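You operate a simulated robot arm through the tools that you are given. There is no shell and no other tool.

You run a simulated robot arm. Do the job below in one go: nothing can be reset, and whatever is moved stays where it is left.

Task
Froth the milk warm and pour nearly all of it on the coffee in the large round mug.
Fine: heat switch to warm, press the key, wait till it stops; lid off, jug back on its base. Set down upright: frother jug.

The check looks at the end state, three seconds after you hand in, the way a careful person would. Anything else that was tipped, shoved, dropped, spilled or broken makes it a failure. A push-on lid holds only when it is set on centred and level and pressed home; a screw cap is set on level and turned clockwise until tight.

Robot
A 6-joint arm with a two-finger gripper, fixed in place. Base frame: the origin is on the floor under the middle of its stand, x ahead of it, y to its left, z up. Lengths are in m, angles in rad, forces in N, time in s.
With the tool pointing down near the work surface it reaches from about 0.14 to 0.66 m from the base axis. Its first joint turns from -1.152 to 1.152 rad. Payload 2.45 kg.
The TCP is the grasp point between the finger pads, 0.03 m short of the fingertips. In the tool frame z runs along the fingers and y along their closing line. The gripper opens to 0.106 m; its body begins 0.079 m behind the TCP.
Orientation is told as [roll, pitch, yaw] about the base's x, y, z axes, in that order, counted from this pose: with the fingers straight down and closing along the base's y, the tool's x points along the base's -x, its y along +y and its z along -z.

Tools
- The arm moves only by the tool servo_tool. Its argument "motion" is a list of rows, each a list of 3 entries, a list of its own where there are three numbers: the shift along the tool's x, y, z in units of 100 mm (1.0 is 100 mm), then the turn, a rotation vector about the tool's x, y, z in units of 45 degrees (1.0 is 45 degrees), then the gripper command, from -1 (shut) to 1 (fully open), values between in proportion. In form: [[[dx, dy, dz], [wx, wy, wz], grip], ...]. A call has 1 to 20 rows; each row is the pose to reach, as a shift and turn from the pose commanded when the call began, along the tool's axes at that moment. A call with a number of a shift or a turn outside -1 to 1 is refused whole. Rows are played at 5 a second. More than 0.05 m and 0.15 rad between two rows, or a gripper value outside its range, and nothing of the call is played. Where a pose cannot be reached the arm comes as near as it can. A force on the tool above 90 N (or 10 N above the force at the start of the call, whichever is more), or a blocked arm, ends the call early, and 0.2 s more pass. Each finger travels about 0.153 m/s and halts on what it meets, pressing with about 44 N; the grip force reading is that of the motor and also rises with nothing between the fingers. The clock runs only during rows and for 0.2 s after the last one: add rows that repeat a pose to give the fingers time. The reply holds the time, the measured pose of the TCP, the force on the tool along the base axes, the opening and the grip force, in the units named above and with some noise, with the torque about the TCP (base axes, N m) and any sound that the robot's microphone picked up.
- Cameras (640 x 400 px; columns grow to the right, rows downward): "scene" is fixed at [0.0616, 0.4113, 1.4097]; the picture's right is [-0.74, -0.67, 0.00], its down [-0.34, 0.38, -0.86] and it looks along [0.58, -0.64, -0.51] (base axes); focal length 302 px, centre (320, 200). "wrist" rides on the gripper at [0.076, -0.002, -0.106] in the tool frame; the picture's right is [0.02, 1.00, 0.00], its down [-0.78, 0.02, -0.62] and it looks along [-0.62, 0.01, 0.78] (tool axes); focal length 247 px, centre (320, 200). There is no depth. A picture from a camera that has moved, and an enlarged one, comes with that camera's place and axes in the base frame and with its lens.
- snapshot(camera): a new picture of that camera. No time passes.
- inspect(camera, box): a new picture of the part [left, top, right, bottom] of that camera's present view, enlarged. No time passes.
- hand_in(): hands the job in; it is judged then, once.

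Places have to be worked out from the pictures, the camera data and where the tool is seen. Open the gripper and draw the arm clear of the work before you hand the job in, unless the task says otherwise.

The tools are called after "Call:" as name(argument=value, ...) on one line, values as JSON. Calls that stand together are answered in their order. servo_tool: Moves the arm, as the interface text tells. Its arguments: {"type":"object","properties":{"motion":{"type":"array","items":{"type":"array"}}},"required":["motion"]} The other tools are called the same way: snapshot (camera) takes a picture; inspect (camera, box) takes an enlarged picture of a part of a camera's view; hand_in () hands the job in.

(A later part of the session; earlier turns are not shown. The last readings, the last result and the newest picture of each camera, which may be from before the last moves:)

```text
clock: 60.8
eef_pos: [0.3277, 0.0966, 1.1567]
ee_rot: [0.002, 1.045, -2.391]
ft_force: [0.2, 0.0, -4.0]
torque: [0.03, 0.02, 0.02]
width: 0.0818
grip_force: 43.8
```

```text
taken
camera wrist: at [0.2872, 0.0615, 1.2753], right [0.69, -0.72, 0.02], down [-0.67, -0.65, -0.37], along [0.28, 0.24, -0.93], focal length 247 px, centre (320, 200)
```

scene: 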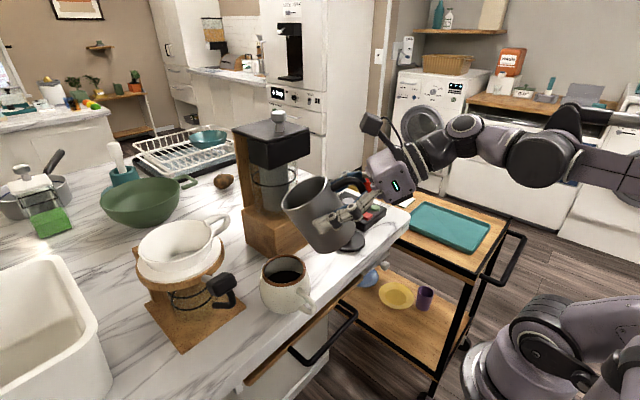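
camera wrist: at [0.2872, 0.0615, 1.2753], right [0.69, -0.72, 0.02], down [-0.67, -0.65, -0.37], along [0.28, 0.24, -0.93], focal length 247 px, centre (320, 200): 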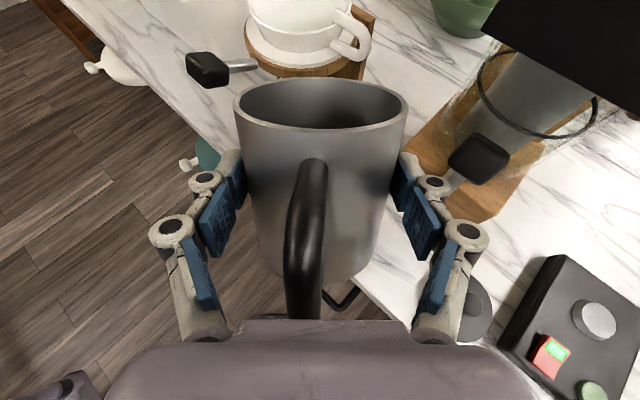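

Tilt is 30° and the lip sits about 1.2 cm short of the mug centre, as computed. I lower to z 1.11 keeping the tilt.

Call:
servo_tool(motion=[[[-0.1, 0, 0.06], [0, 0, 0], -1], [[-0.25, 0, 0.145], [0, 0, 0], -1], [[-0.37, 0, 0.21], [0, 0, 0], -1], [[-0.407, 0, 0.235], [0, 0, 0], -1], [[-0.407, 0, 0.235], [0, 0, 0], -1]])

Call:
inspect(camera="scene", box=[230, 160, 410, 320])

Call:
snapshot(camera="wrist")

```text
clock: 62.0
eef_pos: [0.3272, 0.0977, 1.1116]
ee_rot: [0.002, 1.044, -2.391]
ft_force: [-1.1, 0.0, -4.9]
torque: [-0.02, 0.01, -0.03]
width: 0.0816
grip_force: 44.1
```

```text
2.50 times, centred on (320, 240) of scene
camera zoom: at [0.0617, 0.4113, 1.4097], right [-0.74, -0.67, 0.0], down [-0.34, 0.38, -0.86], along [0.58, -0.64, -0.51], focal length 755 px, centre (320, 100)
```

zoom: 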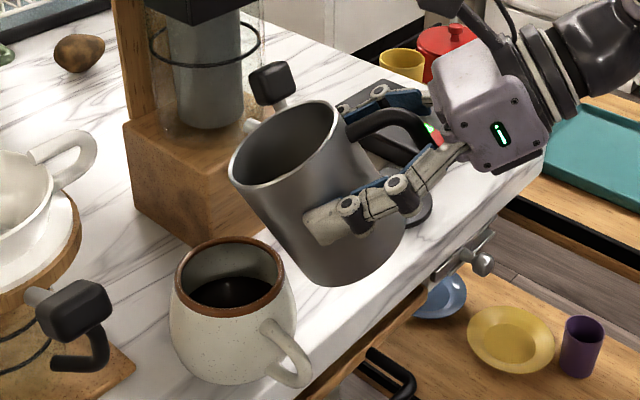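

```text
taken
camera wrist: at [0.2866, 0.0613, 1.229], right [0.69, -0.72, 0.02], down [-0.67, -0.65, -0.37], along [0.28, 0.24, -0.93], focal length 247 px, centre (320, 200)
```

wrist: 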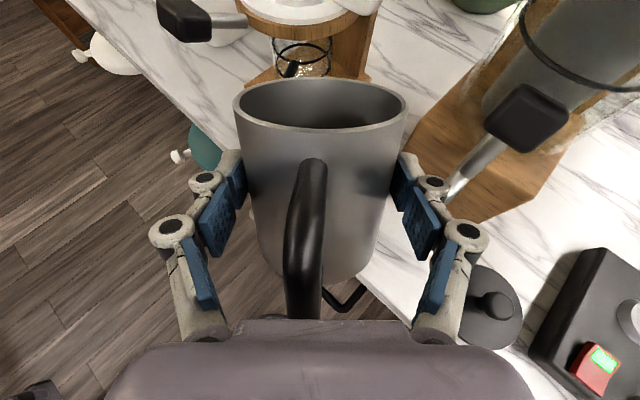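

The lip is over the near part of the mug opening with clear margin to the spout. I tilt on slowly to 50° and look for milk reaching the lip.

Call:
servo_tool(motion=[[[-0.01, 0, 0.006], [0, -0.09, 0], -1], [[-0.02, 0, 0.013], [0, -0.18, 0], -1], [[-0.03, 0, 0.02], [0, -0.26, 0], -1], [[-0.04, 0, 0.026], [0, -0.34, 0], -1], [[-0.045, 0, 0.032], [0, -0.4, 0], -1], [[-0.045, 0, 0.032], [0, -0.444, 0], -1]])

Call:
inspect(camera="scene", box=[230, 160, 410, 320])

Call:
snapshot(camera="wrist")

```text
clock: 63.4
eef_pos: [0.3281, 0.0987, 1.1059]
ee_rot: [-0.002, 0.696, -2.391]
ft_force: [-0.7, -0.3, -3.8]
torque: [0.02, -0.07, -0.02]
width: 0.0819
grip_force: 43.3
```

```text
2.50 times, centred on (320, 240) of scene
camera zoom: at [0.0617, 0.4113, 1.4097], right [-0.74, -0.67, 0.0], down [-0.34, 0.38, -0.86], along [0.58, -0.64, -0.51], focal length 755 px, centre (320, 100)
```

zoom: 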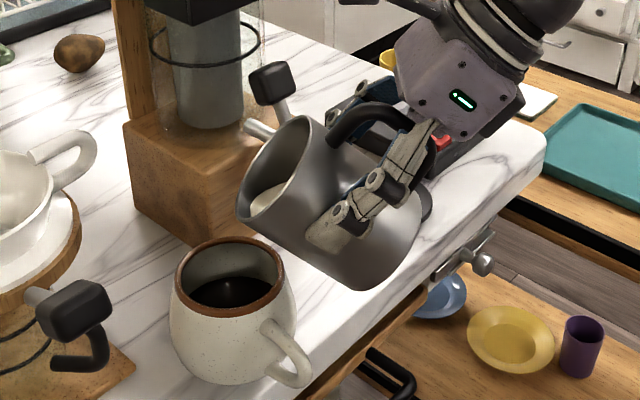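

```text
taken
camera wrist: at [0.3193, 0.0913, 1.2346], right [0.69, -0.72, 0.01], down [-0.72, -0.69, -0.03], along [0.03, 0.01, -1.0], focal length 247 px, centre (320, 200)
```

wrist: 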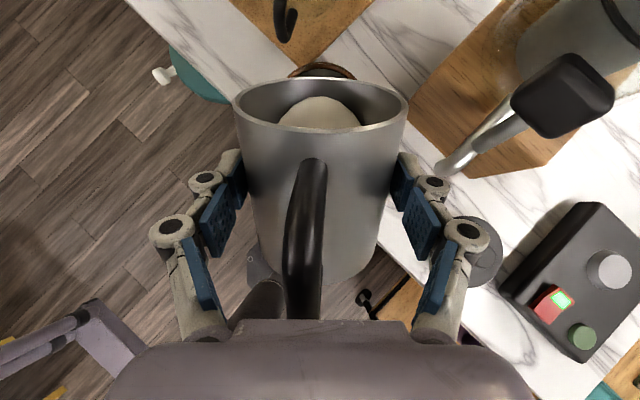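

Milk is visible close to the lip, and from above the mug rim lies just beyond and below the lip, laterally centred. I tilt on slowly to 60° to begin the pour.

Call:
servo_tool(motion=[[[0.006, 0, 0.005], [0, -0.0444, 0], -1], [[0.012, 0, 0.01], [0, -0.0889, 0], -1], [[0.018, 0, 0.015], [0, -0.1333, 0], -1], [[0.024, 0, 0.02], [0, -0.1778, 0], -1], [[0.029, 0, 0.024], [0, -0.2222, 0], -1]])

Call:
inspect(camera="scene", box=[230, 160, 410, 320])

Call:
snapshot(camera="wrist")

```text
clock: 64.6
eef_pos: [0.3317, 0.1012, 1.1052]
ee_rot: [0.0, 0.522, -2.392]
ft_force: [0.0, -0.5, -5.5]
torque: [0.05, -0.06, -0.02]
width: 0.0817
grip_force: 44.1
```

```text
2.50 times, centred on (320, 240) of scene
camera zoom: at [0.0617, 0.4113, 1.4097], right [-0.74, -0.67, 0.0], down [-0.34, 0.38, -0.86], along [0.58, -0.64, -0.51], focal length 755 px, centre (320, 100)
```

zoom: 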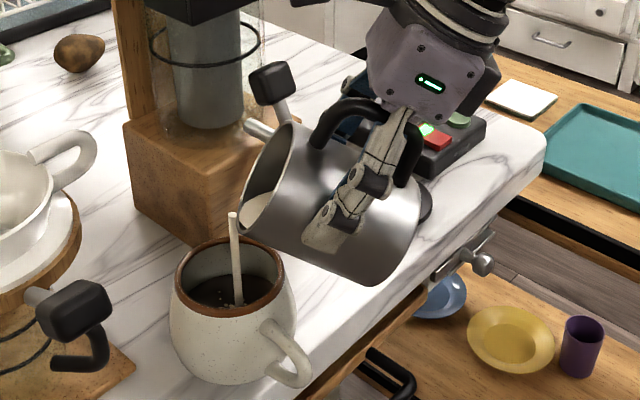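

```text
taken
camera wrist: at [0.3391, 0.1098, 1.2348], right [0.69, -0.72, 0.01], down [-0.71, -0.69, 0.15], along [-0.1, -0.11, -0.99], focal length 247 px, centre (320, 200)
```

wrist: 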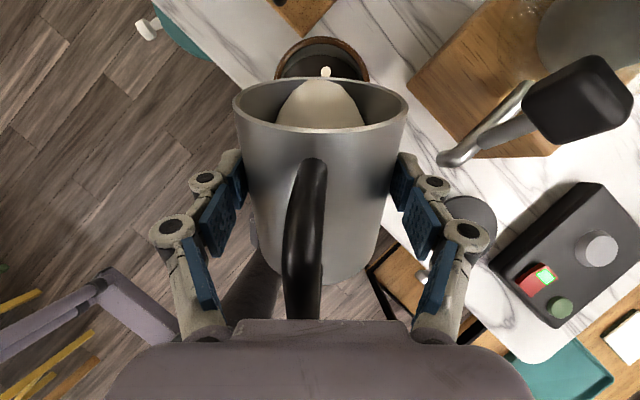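

The stream falls cleanly into the middle of the mug. I continue tilting gently to about 67° and check the stream again.

Call:
servo_tool(motion=[[[0.008, 0, 0.004], [0, -0.03, 0], -1], [[0.016, 0, 0.008], [0, -0.06, 0], -1], [[0.024, 0, 0.012], [0, -0.09, 0], -1], [[0.032, 0, 0.016], [0, -0.12, 0], -1], [[0.04, 0, 0.02], [0, -0.15, 0], -1]])

Call:
inspect(camera="scene", box=[230, 160, 410, 320])

Call:
snapshot(camera="wrist")

```text
clock: 65.8
eef_pos: [0.334, 0.1036, 1.1052]
ee_rot: [-0.001, 0.404, -2.391]
ft_force: [-0.4, -0.6, -3.3]
torque: [0.07, -0.01, -0.02]
width: 0.0815
grip_force: 44.2
```

```text
2.50 times, centred on (320, 240) of scene
camera zoom: at [0.0617, 0.4113, 1.4097], right [-0.74, -0.67, 0.0], down [-0.34, 0.38, -0.86], along [0.58, -0.64, -0.51], focal length 755 px, centre (320, 100)
```

zoom: 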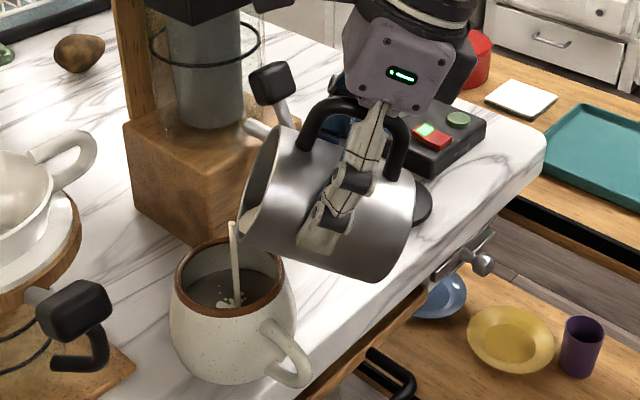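

```text
taken
camera wrist: at [0.3539, 0.1236, 1.232], right [0.7, -0.72, 0.01], down [-0.69, -0.67, 0.26], along [-0.18, -0.19, -0.96], focal length 247 px, centre (320, 200)
```

wrist: 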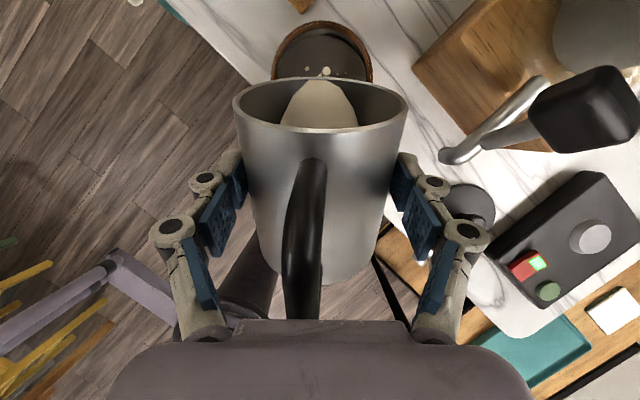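

The stream stays inside the mug and the level is rising well below the rim. I continue to 80°, nudging forward to keep the lip over the mug.

Call:
servo_tool(motion=[[[0.017, 0, 0.005], [0, -0.033, 0], -1], [[0.034, 0, 0.01], [0, -0.066, 0], -1], [[0.052, 0, 0.015], [0, -0.098, 0], -1], [[0.069, 0, 0.02], [0, -0.131, 0], -1], [[0.086, 0, 0.025], [0, -0.164, 0], -1]])

Call:
inspect(camera="scene", box=[230, 160, 410, 320])

Call:
snapshot(camera="wrist")

```text
clock: 67.0
eef_pos: [0.3412, 0.1101, 1.1077]
ee_rot: [0.0, 0.277, -2.391]
ft_force: [-0.7, 0.9, -3.4]
torque: [0.05, -0.05, 0.01]
width: 0.0816
grip_force: 43.5
```

```text
2.50 times, centred on (320, 240) of scene
camera zoom: at [0.0617, 0.4113, 1.4097], right [-0.74, -0.67, 0.0], down [-0.34, 0.38, -0.86], along [0.58, -0.64, -0.51], focal length 755 px, centre (320, 100)
```

zoom: 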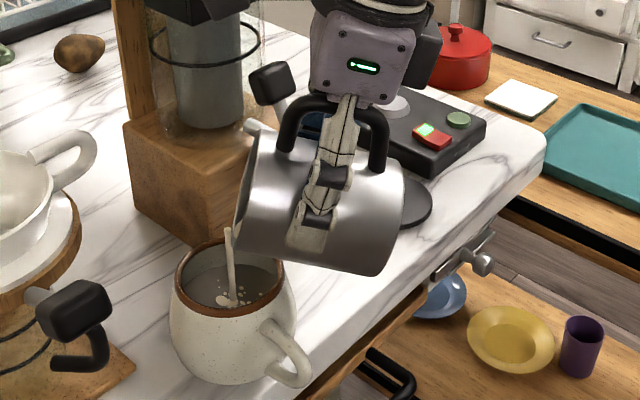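

```text
taken
camera wrist: at [0.3719, 0.1409, 1.2289], right [0.7, -0.72, 0.01], down [-0.66, -0.64, 0.39], along [-0.27, -0.27, -0.92], focal length 247 px, centre (320, 200)
```

wrist: 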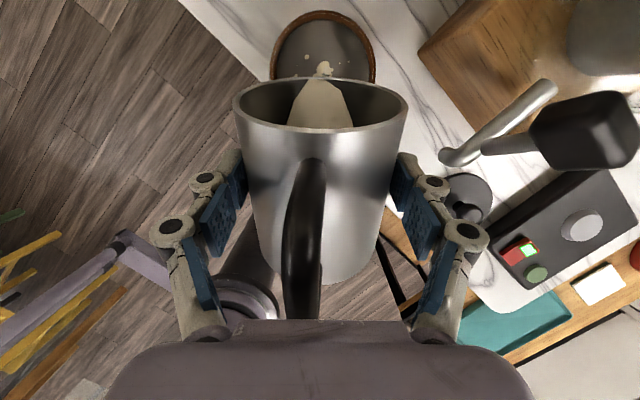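

Everything is still landing in the mug at 74° tilt. I continue to 84°.

Call:
servo_tool(motion=[[[0.018, 0, 0.002], [0, -0.037, 0], -1], [[0.037, 0, 0.004], [0, -0.073, 0], -1], [[0.055, 0, 0.006], [0, -0.11, 0], -1], [[0.073, 0, 0.008], [0, -0.146, 0], -1], [[0.092, 0, 0.01], [0, -0.183, 0], -1], [[0.11, 0, 0.011], [0, -0.2193, 0], -1]])

Call:
inspect(camera="scene", box=[230, 160, 410, 320])

Call:
snapshot(camera="wrist")

```text
clock: 68.4
eef_pos: [0.349, 0.1178, 1.1085]
ee_rot: [0.001, 0.104, -2.39]
ft_force: [-0.5, -0.1, -3.1]
torque: [0.08, -0.03, 0.03]
width: 0.0816
grip_force: 43.4
```

```text
2.50 times, centred on (320, 240) of scene
camera zoom: at [0.0617, 0.4113, 1.4097], right [-0.74, -0.67, 0.0], down [-0.34, 0.38, -0.86], along [0.58, -0.64, -0.51], focal length 755 px, centre (320, 100)
```

zoom: 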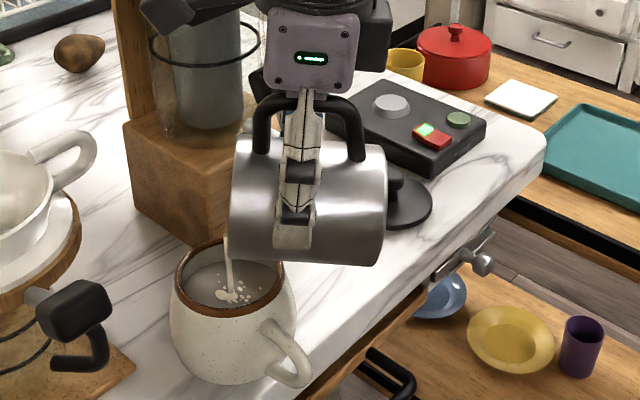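

```text
taken
camera wrist: at [0.3949, 0.1621, 1.2212], right [0.7, -0.72, 0.0], down [-0.61, -0.59, 0.54], along [-0.38, -0.38, -0.84], focal length 247 px, centre (320, 200)
```

wrist: 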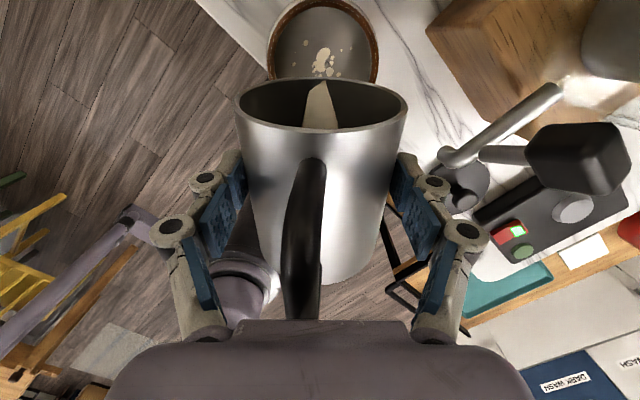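

Nearly half is out and the mug still has room. I go on to about 98°, following the lip.

Call:
servo_tool(motion=[[[0.018, 0, -0.002], [0, -0.039, 0], -1], [[0.036, 0, -0.005], [0, -0.078, 0], -1], [[0.054, 0, -0.007], [0, -0.117, 0], -1], [[0.072, 0, -0.01], [0, -0.156, 0], -1], [[0.09, 0, -0.012], [0, -0.194, 0], -1], [[0.108, 0, -0.015], [0, -0.233, 0], -1], [[0.126, 0, -0.017], [0, -0.272, 0], -1], [[0.144, 0, -0.02], [0, -0.311, 0], -1]])

Call:
inspect(camera="scene", box=[230, 160, 410, 320])

Call:
snapshot(camera="wrist")

```text
clock: 70.2
eef_pos: [0.3601, 0.1258, 1.1119]
ee_rot: [-0.001, -0.143, -2.389]
ft_force: [0.2, -0.8, -2.6]
torque: [0.01, -0.06, -0.02]
width: 0.0816
grip_force: 44.5
```

```text
2.50 times, centred on (320, 240) of scene
camera zoom: at [0.0617, 0.4113, 1.4097], right [-0.74, -0.67, 0.0], down [-0.34, 0.38, -0.86], along [0.58, -0.64, -0.51], focal length 755 px, centre (320, 100)
```

zoom: 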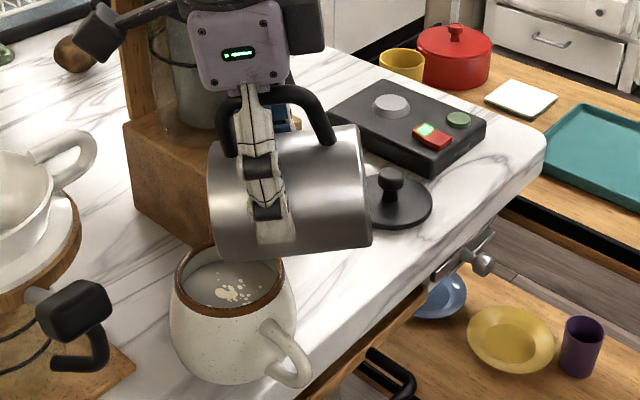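

```text
taken
camera wrist: at [0.4243, 0.1884, 1.2054], right [0.7, -0.72, 0.0], down [-0.49, -0.48, 0.73], along [-0.52, -0.5, -0.69], focal length 247 px, centre (320, 200)
```

wrist: 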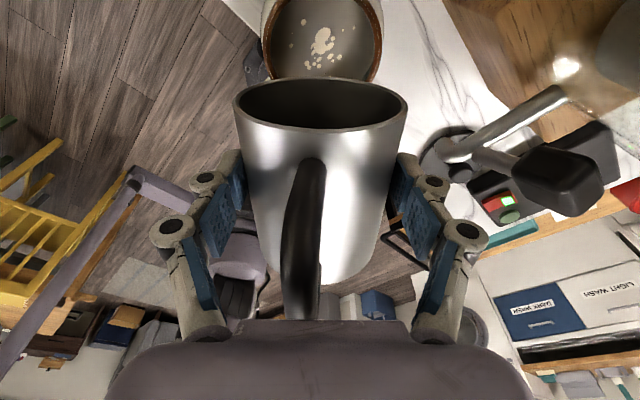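

The stream has stopped at 98° and the load has dropped to about 2.6 N. I tilt on to 112° and hold to drain the rest.

Call:
servo_tool(motion=[[[0.025, 0, -0.01], [0, -0.052, 0], -1], [[0.05, 0, -0.021], [0, -0.104, 0], -1], [[0.075, 0, -0.031], [0, -0.156, 0], -1], [[0.1, 0, -0.041], [0, -0.208, 0], -1], [[0.125, 0, -0.052], [0, -0.26, 0], -1], [[0.149, 0, -0.062], [0, -0.311, 0], -1], [[0.149, 0, -0.062], [0, -0.311, 0], -1], [[0.149, 0, -0.062], [0, -0.311, 0], -1], [[0.149, 0, -0.062], [0, -0.311, 0], -1]])

Call:
inspect(camera="scene", box=[230, 160, 410, 320])

Call:
snapshot(camera="wrist")

```text
clock: 72.2
eef_pos: [0.3711, 0.138, 1.1163]
ee_rot: [0.001, -0.384, -2.394]
ft_force: [0.6, 0.1, -3.4]
torque: [0.02, -0.06, -0.03]
width: 0.0815
grip_force: 44.2
```

```text
2.50 times, centred on (320, 240) of scene
camera zoom: at [0.0617, 0.4113, 1.4097], right [-0.74, -0.67, 0.0], down [-0.34, 0.38, -0.86], along [0.58, -0.64, -0.51], focal length 755 px, centre (320, 100)
```

zoom: 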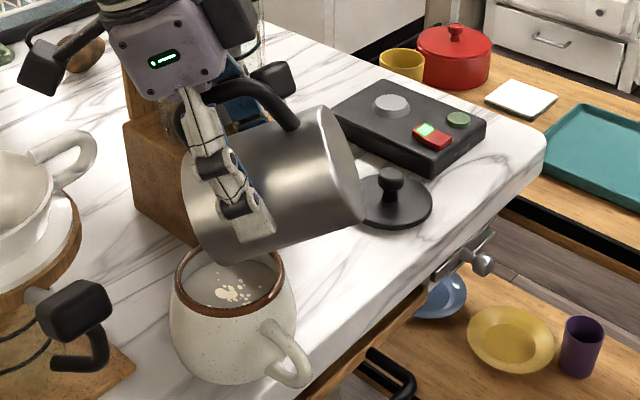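

```text
taken
camera wrist: at [0.4504, 0.2131, 1.1849], right [0.7, -0.72, -0.01], down [-0.35, -0.35, 0.87], along [-0.63, -0.6, -0.49], focal length 247 px, centre (320, 200)
```

wrist: 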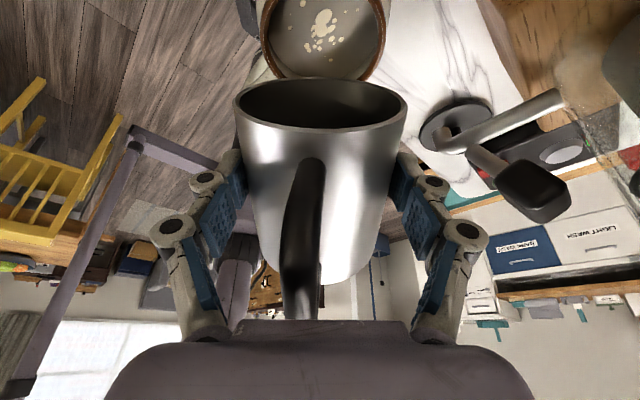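

No more stream, and the mug shows foam on top with room to spare. I tip slightly further to 118° and hold a while to let any last drops fall.

Call:
servo_tool(motion=[[[0.02, 0, -0.012], [0, -0.045, 0], -1], [[0.04, 0, -0.024], [0, -0.09, 0], -1], [[0.061, 0, -0.035], [0, -0.133, 0], -1], [[0.061, 0, -0.035], [0, -0.133, 0], -1], [[0.061, 0, -0.035], [0, -0.133, 0], -1], [[0.061, 0, -0.035], [0, -0.133, 0], -1], [[0.061, 0, -0.035], [0, -0.133, 0], -1], [[0.061, 0, -0.035], [0, -0.133, 0], -1], [[0.061, 0, -0.035], [0, -0.133, 0], -1], [[0.061, 0, -0.035], [0, -0.133, 0], -1]])

Call:
inspect(camera="scene", box=[230, 160, 410, 320])

Call:
inspect(camera="wrist", box=[220, 0, 420, 150])

```text
clock: 74.4
eef_pos: [0.3768, 0.1396, 1.116]
ee_rot: [0.008, -0.466, -2.393]
ft_force: [-0.1, -0.4, -4.3]
torque: [0.05, -0.09, 0.01]
width: 0.0817
grip_force: 44.4
out of reach, approached as far as the arm can: row 3, 4, 5
```

```text
2.50 times, centred on (320, 240) of scene
camera zoom: at [0.0617, 0.4113, 1.4097], right [-0.74, -0.67, 0.0], down [-0.34, 0.38, -0.86], along [0.58, -0.64, -0.51], focal length 755 px, centre (320, 100)
```

zoom: 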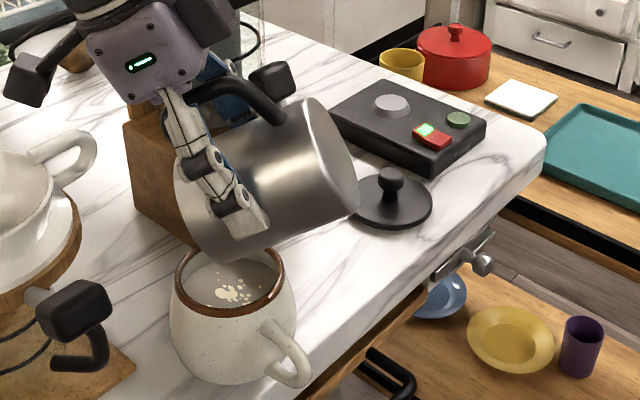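

```text
2.67 times, centred on (320, 75) of wrist
camera zoom: at [0.4597, 0.2193, 1.1764], right [0.7, -0.72, 0.0], down [-0.3, -0.3, 0.91], along [-0.65, -0.63, -0.42], focal length 659 px, centre (320, 533)
```

zoom: 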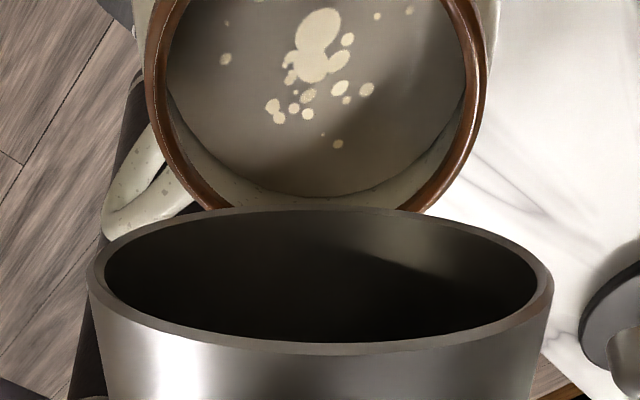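

The jug is empty to the eye and the coffee is topped with milk about 2 cm below the mug rim, nothing spilled. I turn the jug back upright along the reverse path, rising slightly.

Call:
servo_tool(motion=[[[-0.062, 0, 0.012], [0, 0.125, 0], -1], [[-0.124, 0, 0.023], [0, 0.25, 0], -1], [[-0.185, 0, 0.035], [0, 0.375, 0], -1], [[-0.247, 0, 0.047], [0, 0.5, 0], -1], [[-0.309, 0, 0.058], [0, 0.625, 0], -1], [[-0.371, 0, 0.07], [0, 0.75, 0], -1], [[-0.432, 0, 0.081], [0, 0.875, 0], -1], [[-0.494, 0, 0.093], [0, 1.0, 0], -1], [[-0.494, 0, 0.093], [0, 1.0, 0], -1]])

Call:
snapshot(camera="wrist")

Call:
snapshot(camera="scene")

```text
clock: 76.4
eef_pos: [0.3395, 0.1088, 1.1312]
ee_rot: [0.0, 0.299, -2.392]
ft_force: [0.3, -0.4, -3.3]
torque: [0.04, -0.08, -0.04]
width: 0.0816
grip_force: 44.0
```

```text
taken
camera wrist: at [0.3691, 0.1376, 1.2552], right [0.7, -0.72, 0.01], down [-0.67, -0.65, 0.36], along [-0.26, -0.26, -0.93], focal length 247 px, centre (320, 200)
```

wrist: 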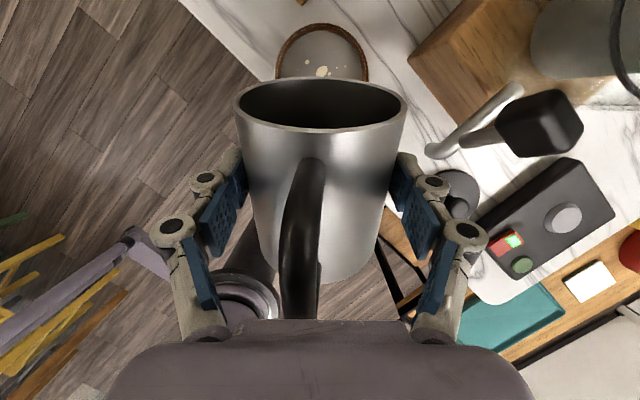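

```text
taken
```

scene: 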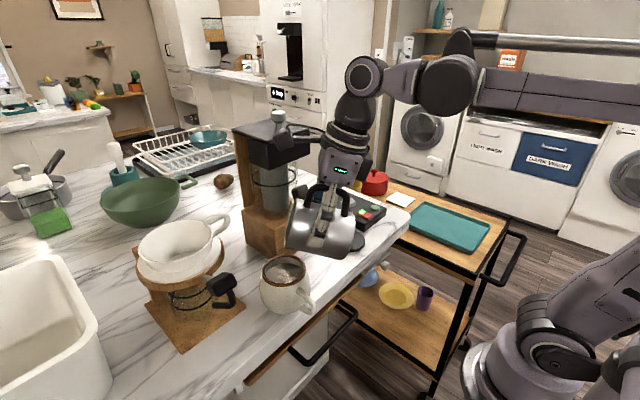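

Tilt is back to 73° and consistent with command. I keep righting the jug and rise to z 1.158.

Call:
servo_tool(motion=[[[-0.012, 0, -0.039], [0, 0.125, 0], -1], [[-0.023, 0, -0.078], [0, 0.25, 0], -1], [[-0.035, 0, -0.117], [0, 0.375, 0], -1], [[-0.047, 0, -0.156], [0, 0.5, 0], -1], [[-0.058, 0, -0.194], [0, 0.625, 0], -1], [[-0.07, 0, -0.233], [0, 0.75, 0], -1], [[-0.081, 0, -0.272], [0, 0.875, 0], -1], [[-0.093, 0, -0.311], [0, 1.0, 0], -1], [[-0.093, 0, -0.311], [0, 1.0, 0], -1]])

Call:
snapshot(camera="wrist")

```text
clock: 78.4
eef_pos: [0.327, 0.0971, 1.1603]
ee_rot: [0.002, 1.084, -2.391]
ft_force: [0.9, 0.2, -3.7]
torque: [-0.02, 0.01, 0.02]
width: 0.0813
grip_force: 44.2
```

```text
taken
camera wrist: at [0.2828, 0.0577, 1.2759], right [0.69, -0.72, 0.02], down [-0.66, -0.64, -0.4], along [0.3, 0.26, -0.92], focal length 247 px, centre (320, 200)
```

wrist: 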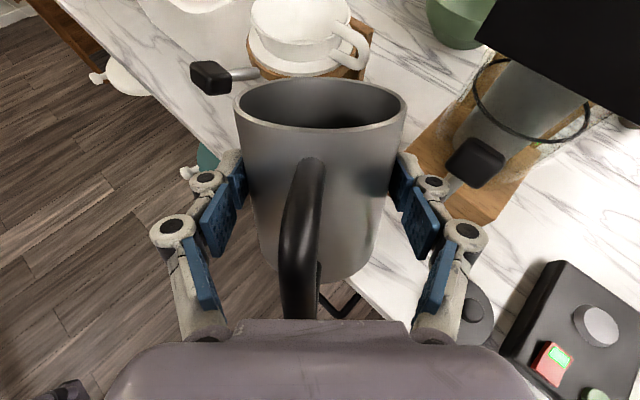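

27.9° of tilt remains, matching the 0.6215 units I still owe. I right the jug fully.

Call:
servo_tool(motion=[[[0, 0, 0], [0, 0.12, 0], -1], [[0, 0, 0], [0, 0.24, 0], -1], [[0, 0, 0], [0, 0.36, 0], -1], [[0, 0, 0], [0, 0.48, 0], -1], [[0, 0, 0], [0, 0.58, 0], -1], [[0, 0, 0], [0, 0.6215, 0], -1], [[0, 0, 0], [0, 0.6215, 0], -1]])

Call:
snapshot(camera="wrist")

Call:
inspect(camera="scene", box=[230, 130, 430, 320])

```text
clock: 80.0
eef_pos: [0.3266, 0.0974, 1.1596]
ee_rot: [1.301, 1.568, -1.09]
ft_force: [0.3, 0.5, -3.2]
torque: [-0.06, -0.02, -0.02]
width: 0.0811
grip_force: 44.0
```

```text
taken
camera wrist: at [0.2478, 0.025, 1.2344], right [0.68, -0.73, 0.02], down [-0.44, -0.44, -0.78], along [0.58, 0.52, -0.62], focal length 247 px, centre (320, 200)
```

wrist: 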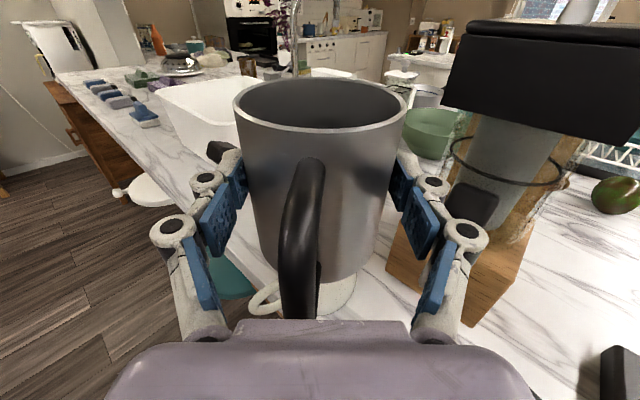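

```text
2.11 times, centred on (330, 225) of scene
camera zoom: at [0.0617, 0.4113, 1.4097], right [-0.74, -0.67, 0.0], down [-0.34, 0.38, -0.86], along [0.58, -0.64, -0.51], focal length 636 px, centre (299, 147)
```

zoom: 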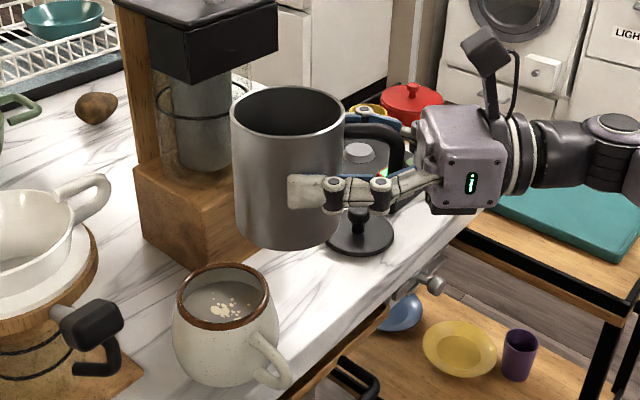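

The jug is upright again and the arm pose matches the pre-pour pose. I retrace the path: back from the mug, undo the 10° yaw, then retrace toward the base.

Call:
servo_tool(motion=[[[0, 0.1, -0.08], [0, 0, 0], -1], [[-0.0135, 0.2, -0.16], [0, 0, 0], -1], [[-0.0135, 0.285, -0.217], [0, 0, 0], -1], [[-0.0135, 0.285, -0.217], [0, 0, 0], -1]])

Call:
servo_tool(motion=[[[0, 0, 0], [0.07, 0, 0], -1], [[0, 0, 0], [0.15, 0, 0], -1], [[0, 0, 0], [0.222, 0, 0], -1], [[0, 0, 0], [0.222, 0, 0], -1]])

Call:
servo_tool(motion=[[[0, 0.2, -0.19], [0, 0, 0], -1], [[0, 0.4, -0.38], [0, 0, 0], -1], [[0, 0.6, -0.56], [0, 0, 0], -1], [[0, 0.8, -0.75], [0, 0, 0], -1], [[0, 0.85, -0.8], [0, 0, 0], -1], [[0, 0.85, -0.8], [0, 0, 0], -1]])

Call:
snapshot(camera="wrist")

Call:
snapshot(camera="scene")

```text
clock: 81.0
eef_pos: [0.3313, 0.06, 1.158]
ee_rot: [0.679, 1.57, -1.711]
ft_force: [-0.3, -0.1, -3.1]
torque: [-0.05, 0.02, 0.0]
width: 0.0814
grip_force: 43.9
```

```text
clock: 82.0
eef_pos: [0.3321, 0.0604, 1.1582]
ee_rot: [0.482, 1.569, -1.735]
ft_force: [0.6, 1.6, -3.9]
torque: [-0.02, 0.05, -0.01]
width: 0.0813
grip_force: 43.8
```

```text
clock: 83.4
eef_pos: [0.3508, -0.0531, 1.1597]
ee_rot: [0.467, 1.57, -1.749]
ft_force: [-0.6, -0.5, -2.6]
torque: [-0.02, -0.01, -0.01]
width: 0.0809
grip_force: 44.3
```

```text
taken
camera wrist: at [0.2848, -0.1381, 1.2346], right [0.8, -0.6, 0.02], down [-0.36, -0.51, -0.78], along [0.48, 0.62, -0.62], focal length 247 px, centre (320, 200)
```

wrist: 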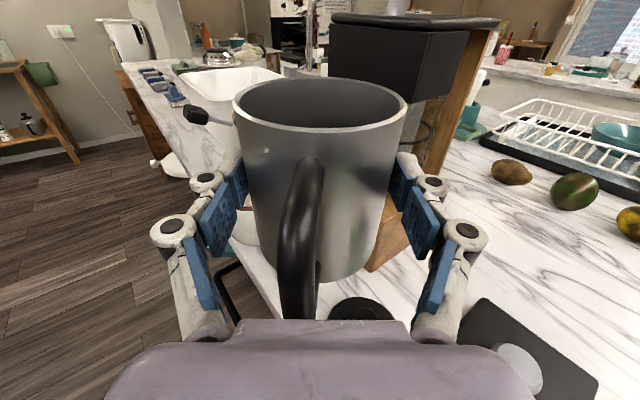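

```text
taken
```

scene: 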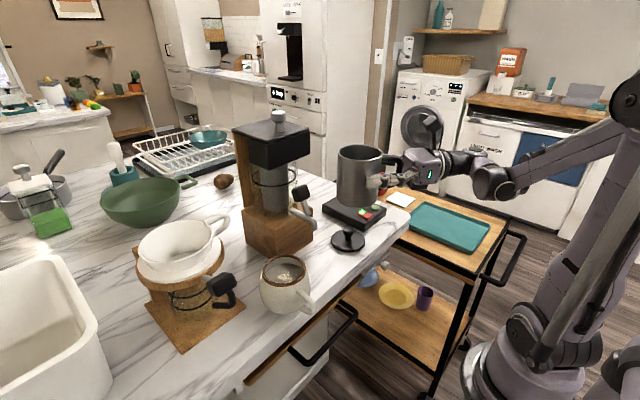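

Tracking the same path within 2 mm. I continue back to the spot above the frother base.

Call:
servo_tool(motion=[[[0, 0.2, -0.09], [0, 0, 0], -1], [[0, 0.4, -0.18], [0, 0, 0], -1], [[0, 0.6, -0.27], [0, 0, 0], -1], [[0, 0.8, -0.355], [0, 0, 0], -1], [[0, 0.9, -0.4], [0, 0, 0], -1], [[0, 0.9, -0.4], [0, 0, 0], -1]])

Call:
servo_tool(motion=[[[0, 0.2, 0], [0, 0, 0], -1], [[0, 0.4, 0], [0, 0, 0], -1], [[0, 0.6, 0], [0, 0, 0], -1], [[0, 0.8, 0], [0, 0, 0], -1], [[0, 0.95, 0], [0, 0, 0], -1], [[0, 1.0, 0], [0, 0, 0], -1], [[0, 1.0, 0], [0, 0, 0], -1]])

Call:
snapshot(camera="wrist")

Call:
inspect(camera="scene", box=[320, 100, 430, 230])

```text
clock: 84.8
eef_pos: [0.3981, -0.1399, 1.1596]
ee_rot: [0.454, 1.569, -1.763]
ft_force: [0.2, 0.1, -3.4]
torque: [-0.07, -0.01, -0.02]
width: 0.081
grip_force: 43.7
```

```text
clock: 86.4
eef_pos: [0.4776, -0.2003, 1.1594]
ee_rot: [0.452, 1.57, -1.764]
ft_force: [0.0, 0.1, -3.9]
torque: [-0.04, 0.0, 0.0]
width: 0.0811
grip_force: 43.8
```

```text
taken
camera wrist: at [0.4121, -0.2849, 1.2343], right [0.8, -0.6, 0.02], down [-0.36, -0.51, -0.78], along [0.48, 0.62, -0.62], focal length 247 px, centre (320, 200)
```

wrist: 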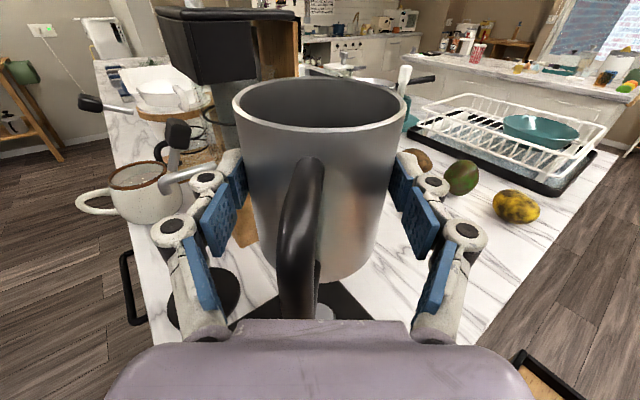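

```text
3.08 times, centred on (375, 165) of scene
camera zoom: at [0.0617, 0.4113, 1.4097], right [-0.74, -0.67, 0.0], down [-0.34, 0.38, -0.86], along [0.58, -0.64, -0.51], focal length 929 px, centre (151, 308)
```

zoom: 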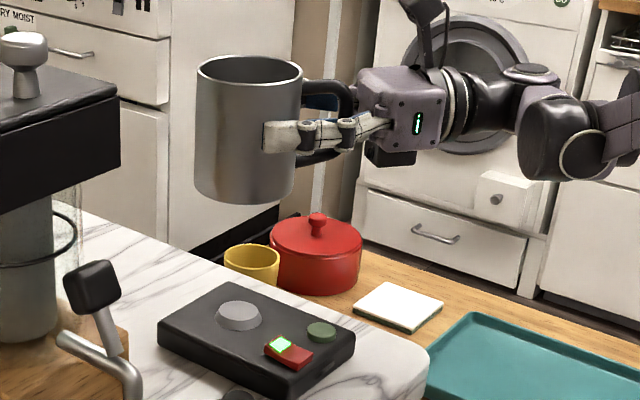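

The jug is back above its base. Before lowering, I zoom in from both cameras to check whether the jug has slipped or tilted in the grip.

Call:
inspect(camera="scene", box=[330, 110, 400, 175])

Call:
inspect(camera="wrist", box=[220, 70, 420, 330])

```text
6.15 times, centred on (365, 142) of scene
camera zoom: at [0.0617, 0.4113, 1.4097], right [-0.74, -0.67, 0.0], down [-0.34, 0.38, -0.86], along [0.58, -0.64, -0.51], focal length 1858 px, centre (43, 554)
```

zoom: 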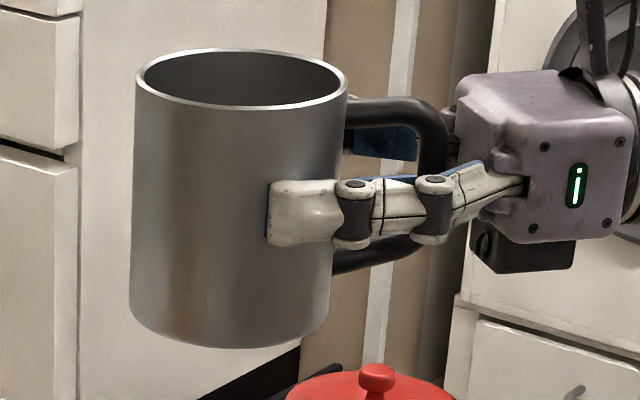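

```text
1.54 times, centred on (320, 200) of wrist
camera zoom: at [0.4121, -0.2849, 1.2343], right [0.8, -0.6, 0.02], down [-0.36, -0.51, -0.78], along [0.48, 0.62, -0.62], focal length 380 px, centre (320, 200)
```

zoom: 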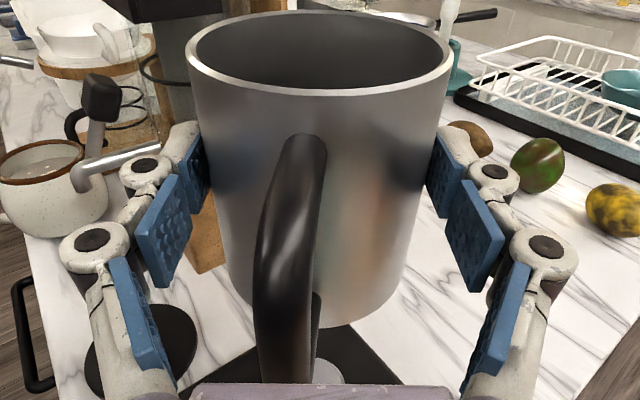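

The jug is still level in the grip (only ~2° of yaw about its own axis) and the arm is within about 1 mm of the lift pose. I lower 10 cm to 3 cm above the seat.

Call:
servo_tool(motion=[[[-0.2, 0, 0], [0, 0, 0], -1], [[-0.4, 0, 0], [0, 0, 0], -1], [[-0.6, 0, 0], [0, 0, 0], -1], [[-0.8, 0, 0], [0, 0, 0], -1], [[-0.95, 0, 0], [0, 0, 0], -1], [[-1.0, 0, 0], [0, 0, 0], -1], [[-1.0, 0, 0], [0, 0, 0], -1]])

Call:
snapshot(camera="wrist")

Call:
inspect(camera="scene", box=[330, 130, 430, 230])

```text
clock: 88.0
eef_pos: [0.4774, -0.1995, 1.0576]
ee_rot: [0.476, 1.569, -1.741]
ft_force: [0.4, -0.5, -3.7]
torque: [-0.06, -0.01, 0.03]
width: 0.0809
grip_force: 44.2
```

```text
taken
camera wrist: at [0.4118, -0.2849, 1.1336], right [0.8, -0.6, 0.02], down [-0.36, -0.51, -0.78], along [0.48, 0.62, -0.62], focal length 247 px, centre (320, 200)
```

wrist: 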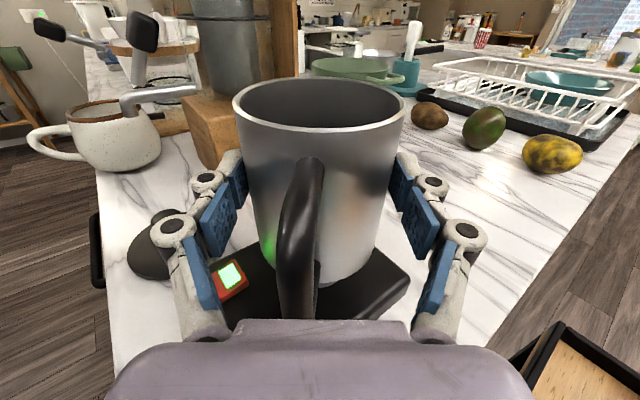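

```text
4.00 times, centred on (380, 180) of scene
camera zoom: at [0.0617, 0.4113, 1.4097], right [-0.74, -0.67, 0.0], down [-0.34, 0.38, -0.86], along [0.58, -0.64, -0.51], focal length 1207 px, centre (80, 280)
```

zoom: 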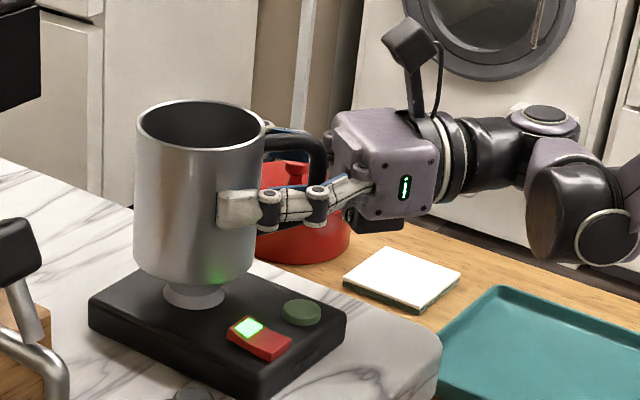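

The jug sits above the seat disc; it appears shifted about 2 mm forward in the grip compared with lift-off. I zoom in to measure it against the disc.

Call:
inspect(camera="scene", box=[335, 175, 385, 220])

Call:
inspect(camera="wrist", box=[220, 65, 420, 165])

```text
8.89 times, centred on (360, 198) of scene
camera zoom: at [0.0617, 0.4113, 1.4097], right [-0.74, -0.67, 0.0], down [-0.34, 0.38, -0.86], along [0.58, -0.64, -0.51], focal length 2683 px, centre (-36, 222)
```

zoom: 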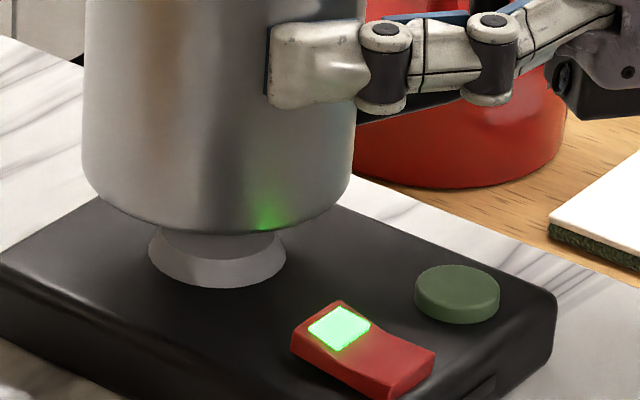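

```text
3.20 times, centred on (320, 115) of wrist
camera zoom: at [0.4118, -0.2849, 1.1336], right [0.8, -0.6, 0.02], down [-0.36, -0.51, -0.78], along [0.48, 0.62, -0.62], focal length 790 px, centre (320, 472)
```

zoom: 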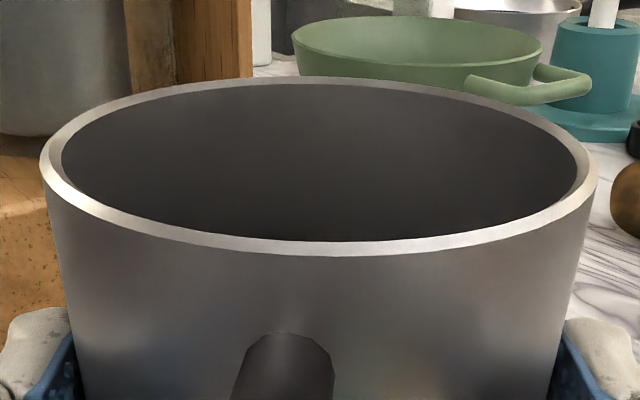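

The base has a conical centring seat and the jug is within about 1 mm of it. I shift back 1 mm and lower 2.5 cm, then creep.

Call:
servo_tool(motion=[[[-0.08, 0, -0.005], [0, 0, 0], -1], [[-0.16, 0, -0.01], [0, 0, 0], -1], [[-0.22, 0, -0.01], [0, 0, 0], -1], [[-0.25, 0, -0.01], [0, 0, 0], -1], [[-0.25, 0, -0.01], [0, 0, 0], -1]])

Call:
inspect(camera="scene", box=[335, 175, 385, 220])

```text
clock: 89.2
eef_pos: [0.477, -0.2004, 1.033]
ee_rot: [0.475, 1.568, -1.744]
ft_force: [0.3, -1.1, -3.1]
torque: [-0.06, 0.05, -0.03]
width: 0.0812
grip_force: 44.0
```

```text
8.89 times, centred on (360, 198) of scene
camera zoom: at [0.0617, 0.4113, 1.4097], right [-0.74, -0.67, 0.0], down [-0.34, 0.38, -0.86], along [0.58, -0.64, -0.51], focal length 2683 px, centre (-36, 222)
```

zoom: 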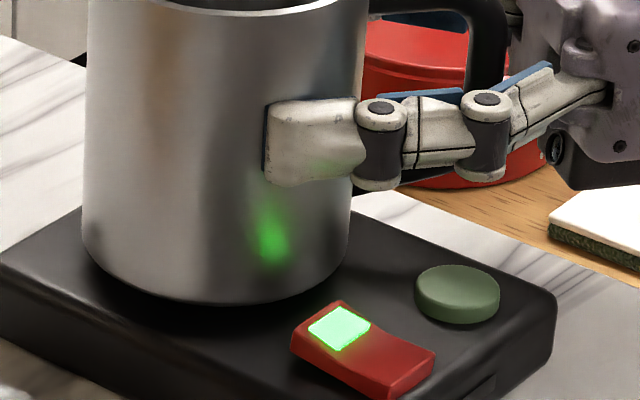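

The jug skirts the seat with no contact force yet. I creep down the last few millimetres.

Call:
servo_tool(motion=[[[-0.015, 0, 0], [0, 0, 0], -1], [[-0.03, 0, 0], [0, 0, 0], -1], [[-0.03, 0, 0], [0, 0, 0], -1]])

Call:
servo_tool(motion=[[[-0.01, 0, 0], [0, 0, 0], -1], [[-0.02, 0, 0], [0, 0, 0], -1], [[-0.02, 0, 0], [0, 0, 0], -1]])

Call:
inspect(camera="scene", box=[335, 175, 385, 220])

```text
clock: 90.0
eef_pos: [0.4778, -0.2015, 1.0304]
ee_rot: [0.472, 1.569, -1.744]
ft_force: [0.3, 0.4, -3.6]
torque: [-0.03, 0.02, 0.01]
width: 0.0808
grip_force: 43.9
```

```text
clock: 90.8
eef_pos: [0.4778, -0.2, 1.0275]
ee_rot: [0.81, 1.568, -1.408]
ft_force: [1.3, -0.1, -3.0]
torque: [-0.05, 0.02, 0.01]
width: 0.081
grip_force: 43.8
```

```text
8.89 times, centred on (360, 198) of scene
camera zoom: at [0.0617, 0.4113, 1.4097], right [-0.74, -0.67, 0.0], down [-0.34, 0.38, -0.86], along [0.58, -0.64, -0.51], focal length 2683 px, centre (-36, 222)
```

zoom: 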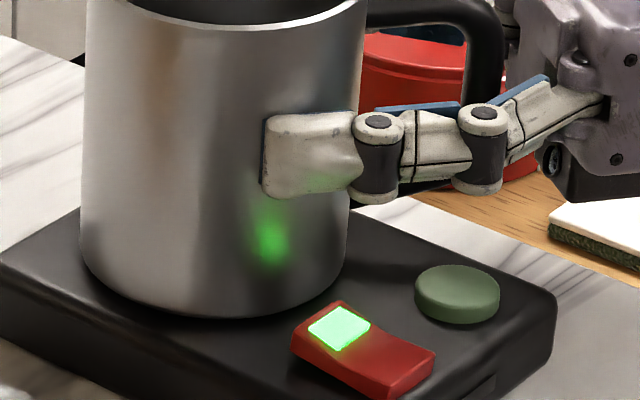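

Still carrying the jug's weight, so not seated yet. I go down another 1.5 mm at a time.

Call:
servo_tool(motion=[[[-0.008, 0, 0], [0, 0, 0], -1], [[-0.015, 0, 0], [0, 0, 0], -1], [[-0.015, 0, 0], [0, 0, 0], -1]])

Call:
inspect(camera="scene", box=[335, 175, 385, 220])

```text
clock: 91.6
eef_pos: [0.4784, -0.2001, 1.028]
ee_rot: [2.761, 1.566, 0.54]
ft_force: [-1.2, -1.0, 21.4]
torque: [-0.2, 0.46, 0.14]
width: 0.081
grip_force: 43.7
```

```text
8.89 times, centred on (360, 198) of scene
camera zoom: at [0.0613, 0.4114, 1.4097], right [-0.74, -0.67, 0.0], down [-0.34, 0.38, -0.86], along [0.58, -0.64, -0.51], focal length 2683 px, centre (-36, 222)
```

zoom: 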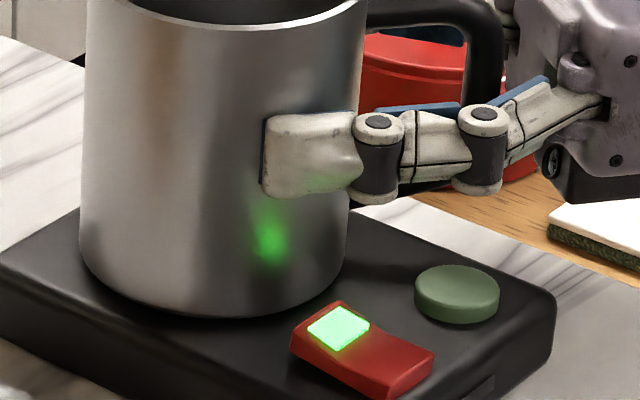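

The jug is seated (21 N upward). I relieve 1 mm of pressure and open the fingers.

Call:
servo_tool(motion=[[[0.01, 0, 0], [0, 0, 0], -1], [[0.01, 0, 0], [0, 0, 0], 0.6], [[0.01, 0, 0], [0, 0, 0], 0.8], [[0.01, 0, 0], [0, 0, 0], 1], [[0.01, 0, 0], [0, 0, 0], 1]])

Call:
snapshot(camera="wrist")

Call:
inspect(camera="scene", box=[330, 130, 430, 230])

```text
clock: 92.8
eef_pos: [0.4777, -0.2019, 1.0275]
ee_rot: [0.469, 1.57, -1.75]
ft_force: [-0.3, 0.4, 0.5]
torque: [0.0, 0.03, 0.01]
width: 0.106
grip_force: 0.1
```

```text
taken
camera wrist: at [0.4119, -0.2855, 1.1029], right [0.8, -0.6, 0.02], down [-0.36, -0.51, -0.78], along [0.48, 0.62, -0.62], focal length 247 px, centre (320, 200)
```

wrist: 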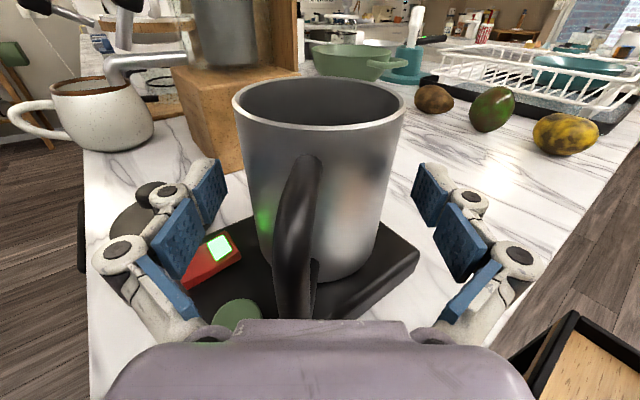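

```text
4.00 times, centred on (380, 180) of scene
camera zoom: at [0.0616, 0.4113, 1.4097], right [-0.74, -0.67, 0.0], down [-0.34, 0.38, -0.86], along [0.58, -0.64, -0.51], focal length 1207 px, centre (80, 280)
```

zoom: 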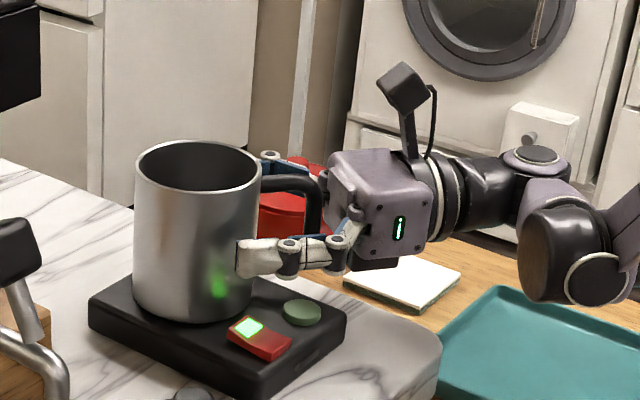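

Released. The jug appears about 2–3 mm off its first spot; I zoom in to check that it sits flat on the base and level.

Call:
inspect(camera="scene", box=[335, 160, 395, 220])

Call:
inspect(camera="wrist", box=[220, 65, 420, 305])

```text
6.67 times, centred on (365, 190) of scene
camera zoom: at [0.0616, 0.4113, 1.4097], right [-0.74, -0.67, 0.0], down [-0.34, 0.38, -0.86], along [0.58, -0.64, -0.51], focal length 2012 px, centre (20, 267)
```

zoom: 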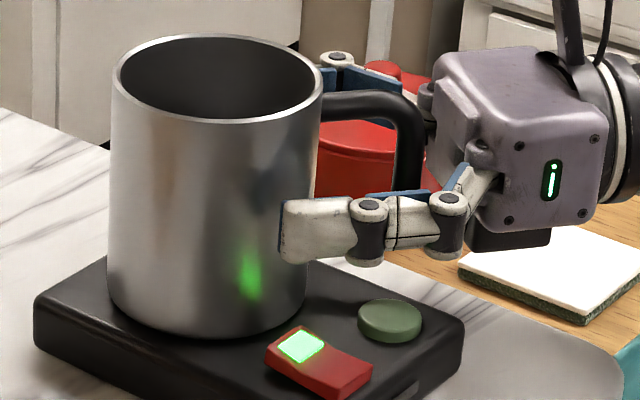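

```text
1.67 times, centred on (320, 185) of wrist
camera zoom: at [0.4119, -0.2855, 1.1029], right [0.8, -0.6, 0.02], down [-0.36, -0.51, -0.78], along [0.48, 0.62, -0.62], focal length 412 px, centre (320, 225)
```

zoom: 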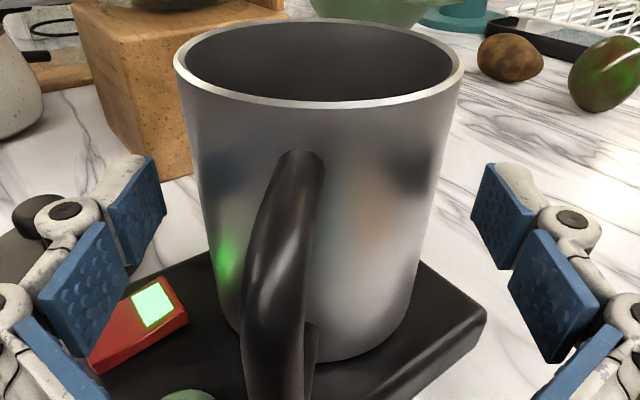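

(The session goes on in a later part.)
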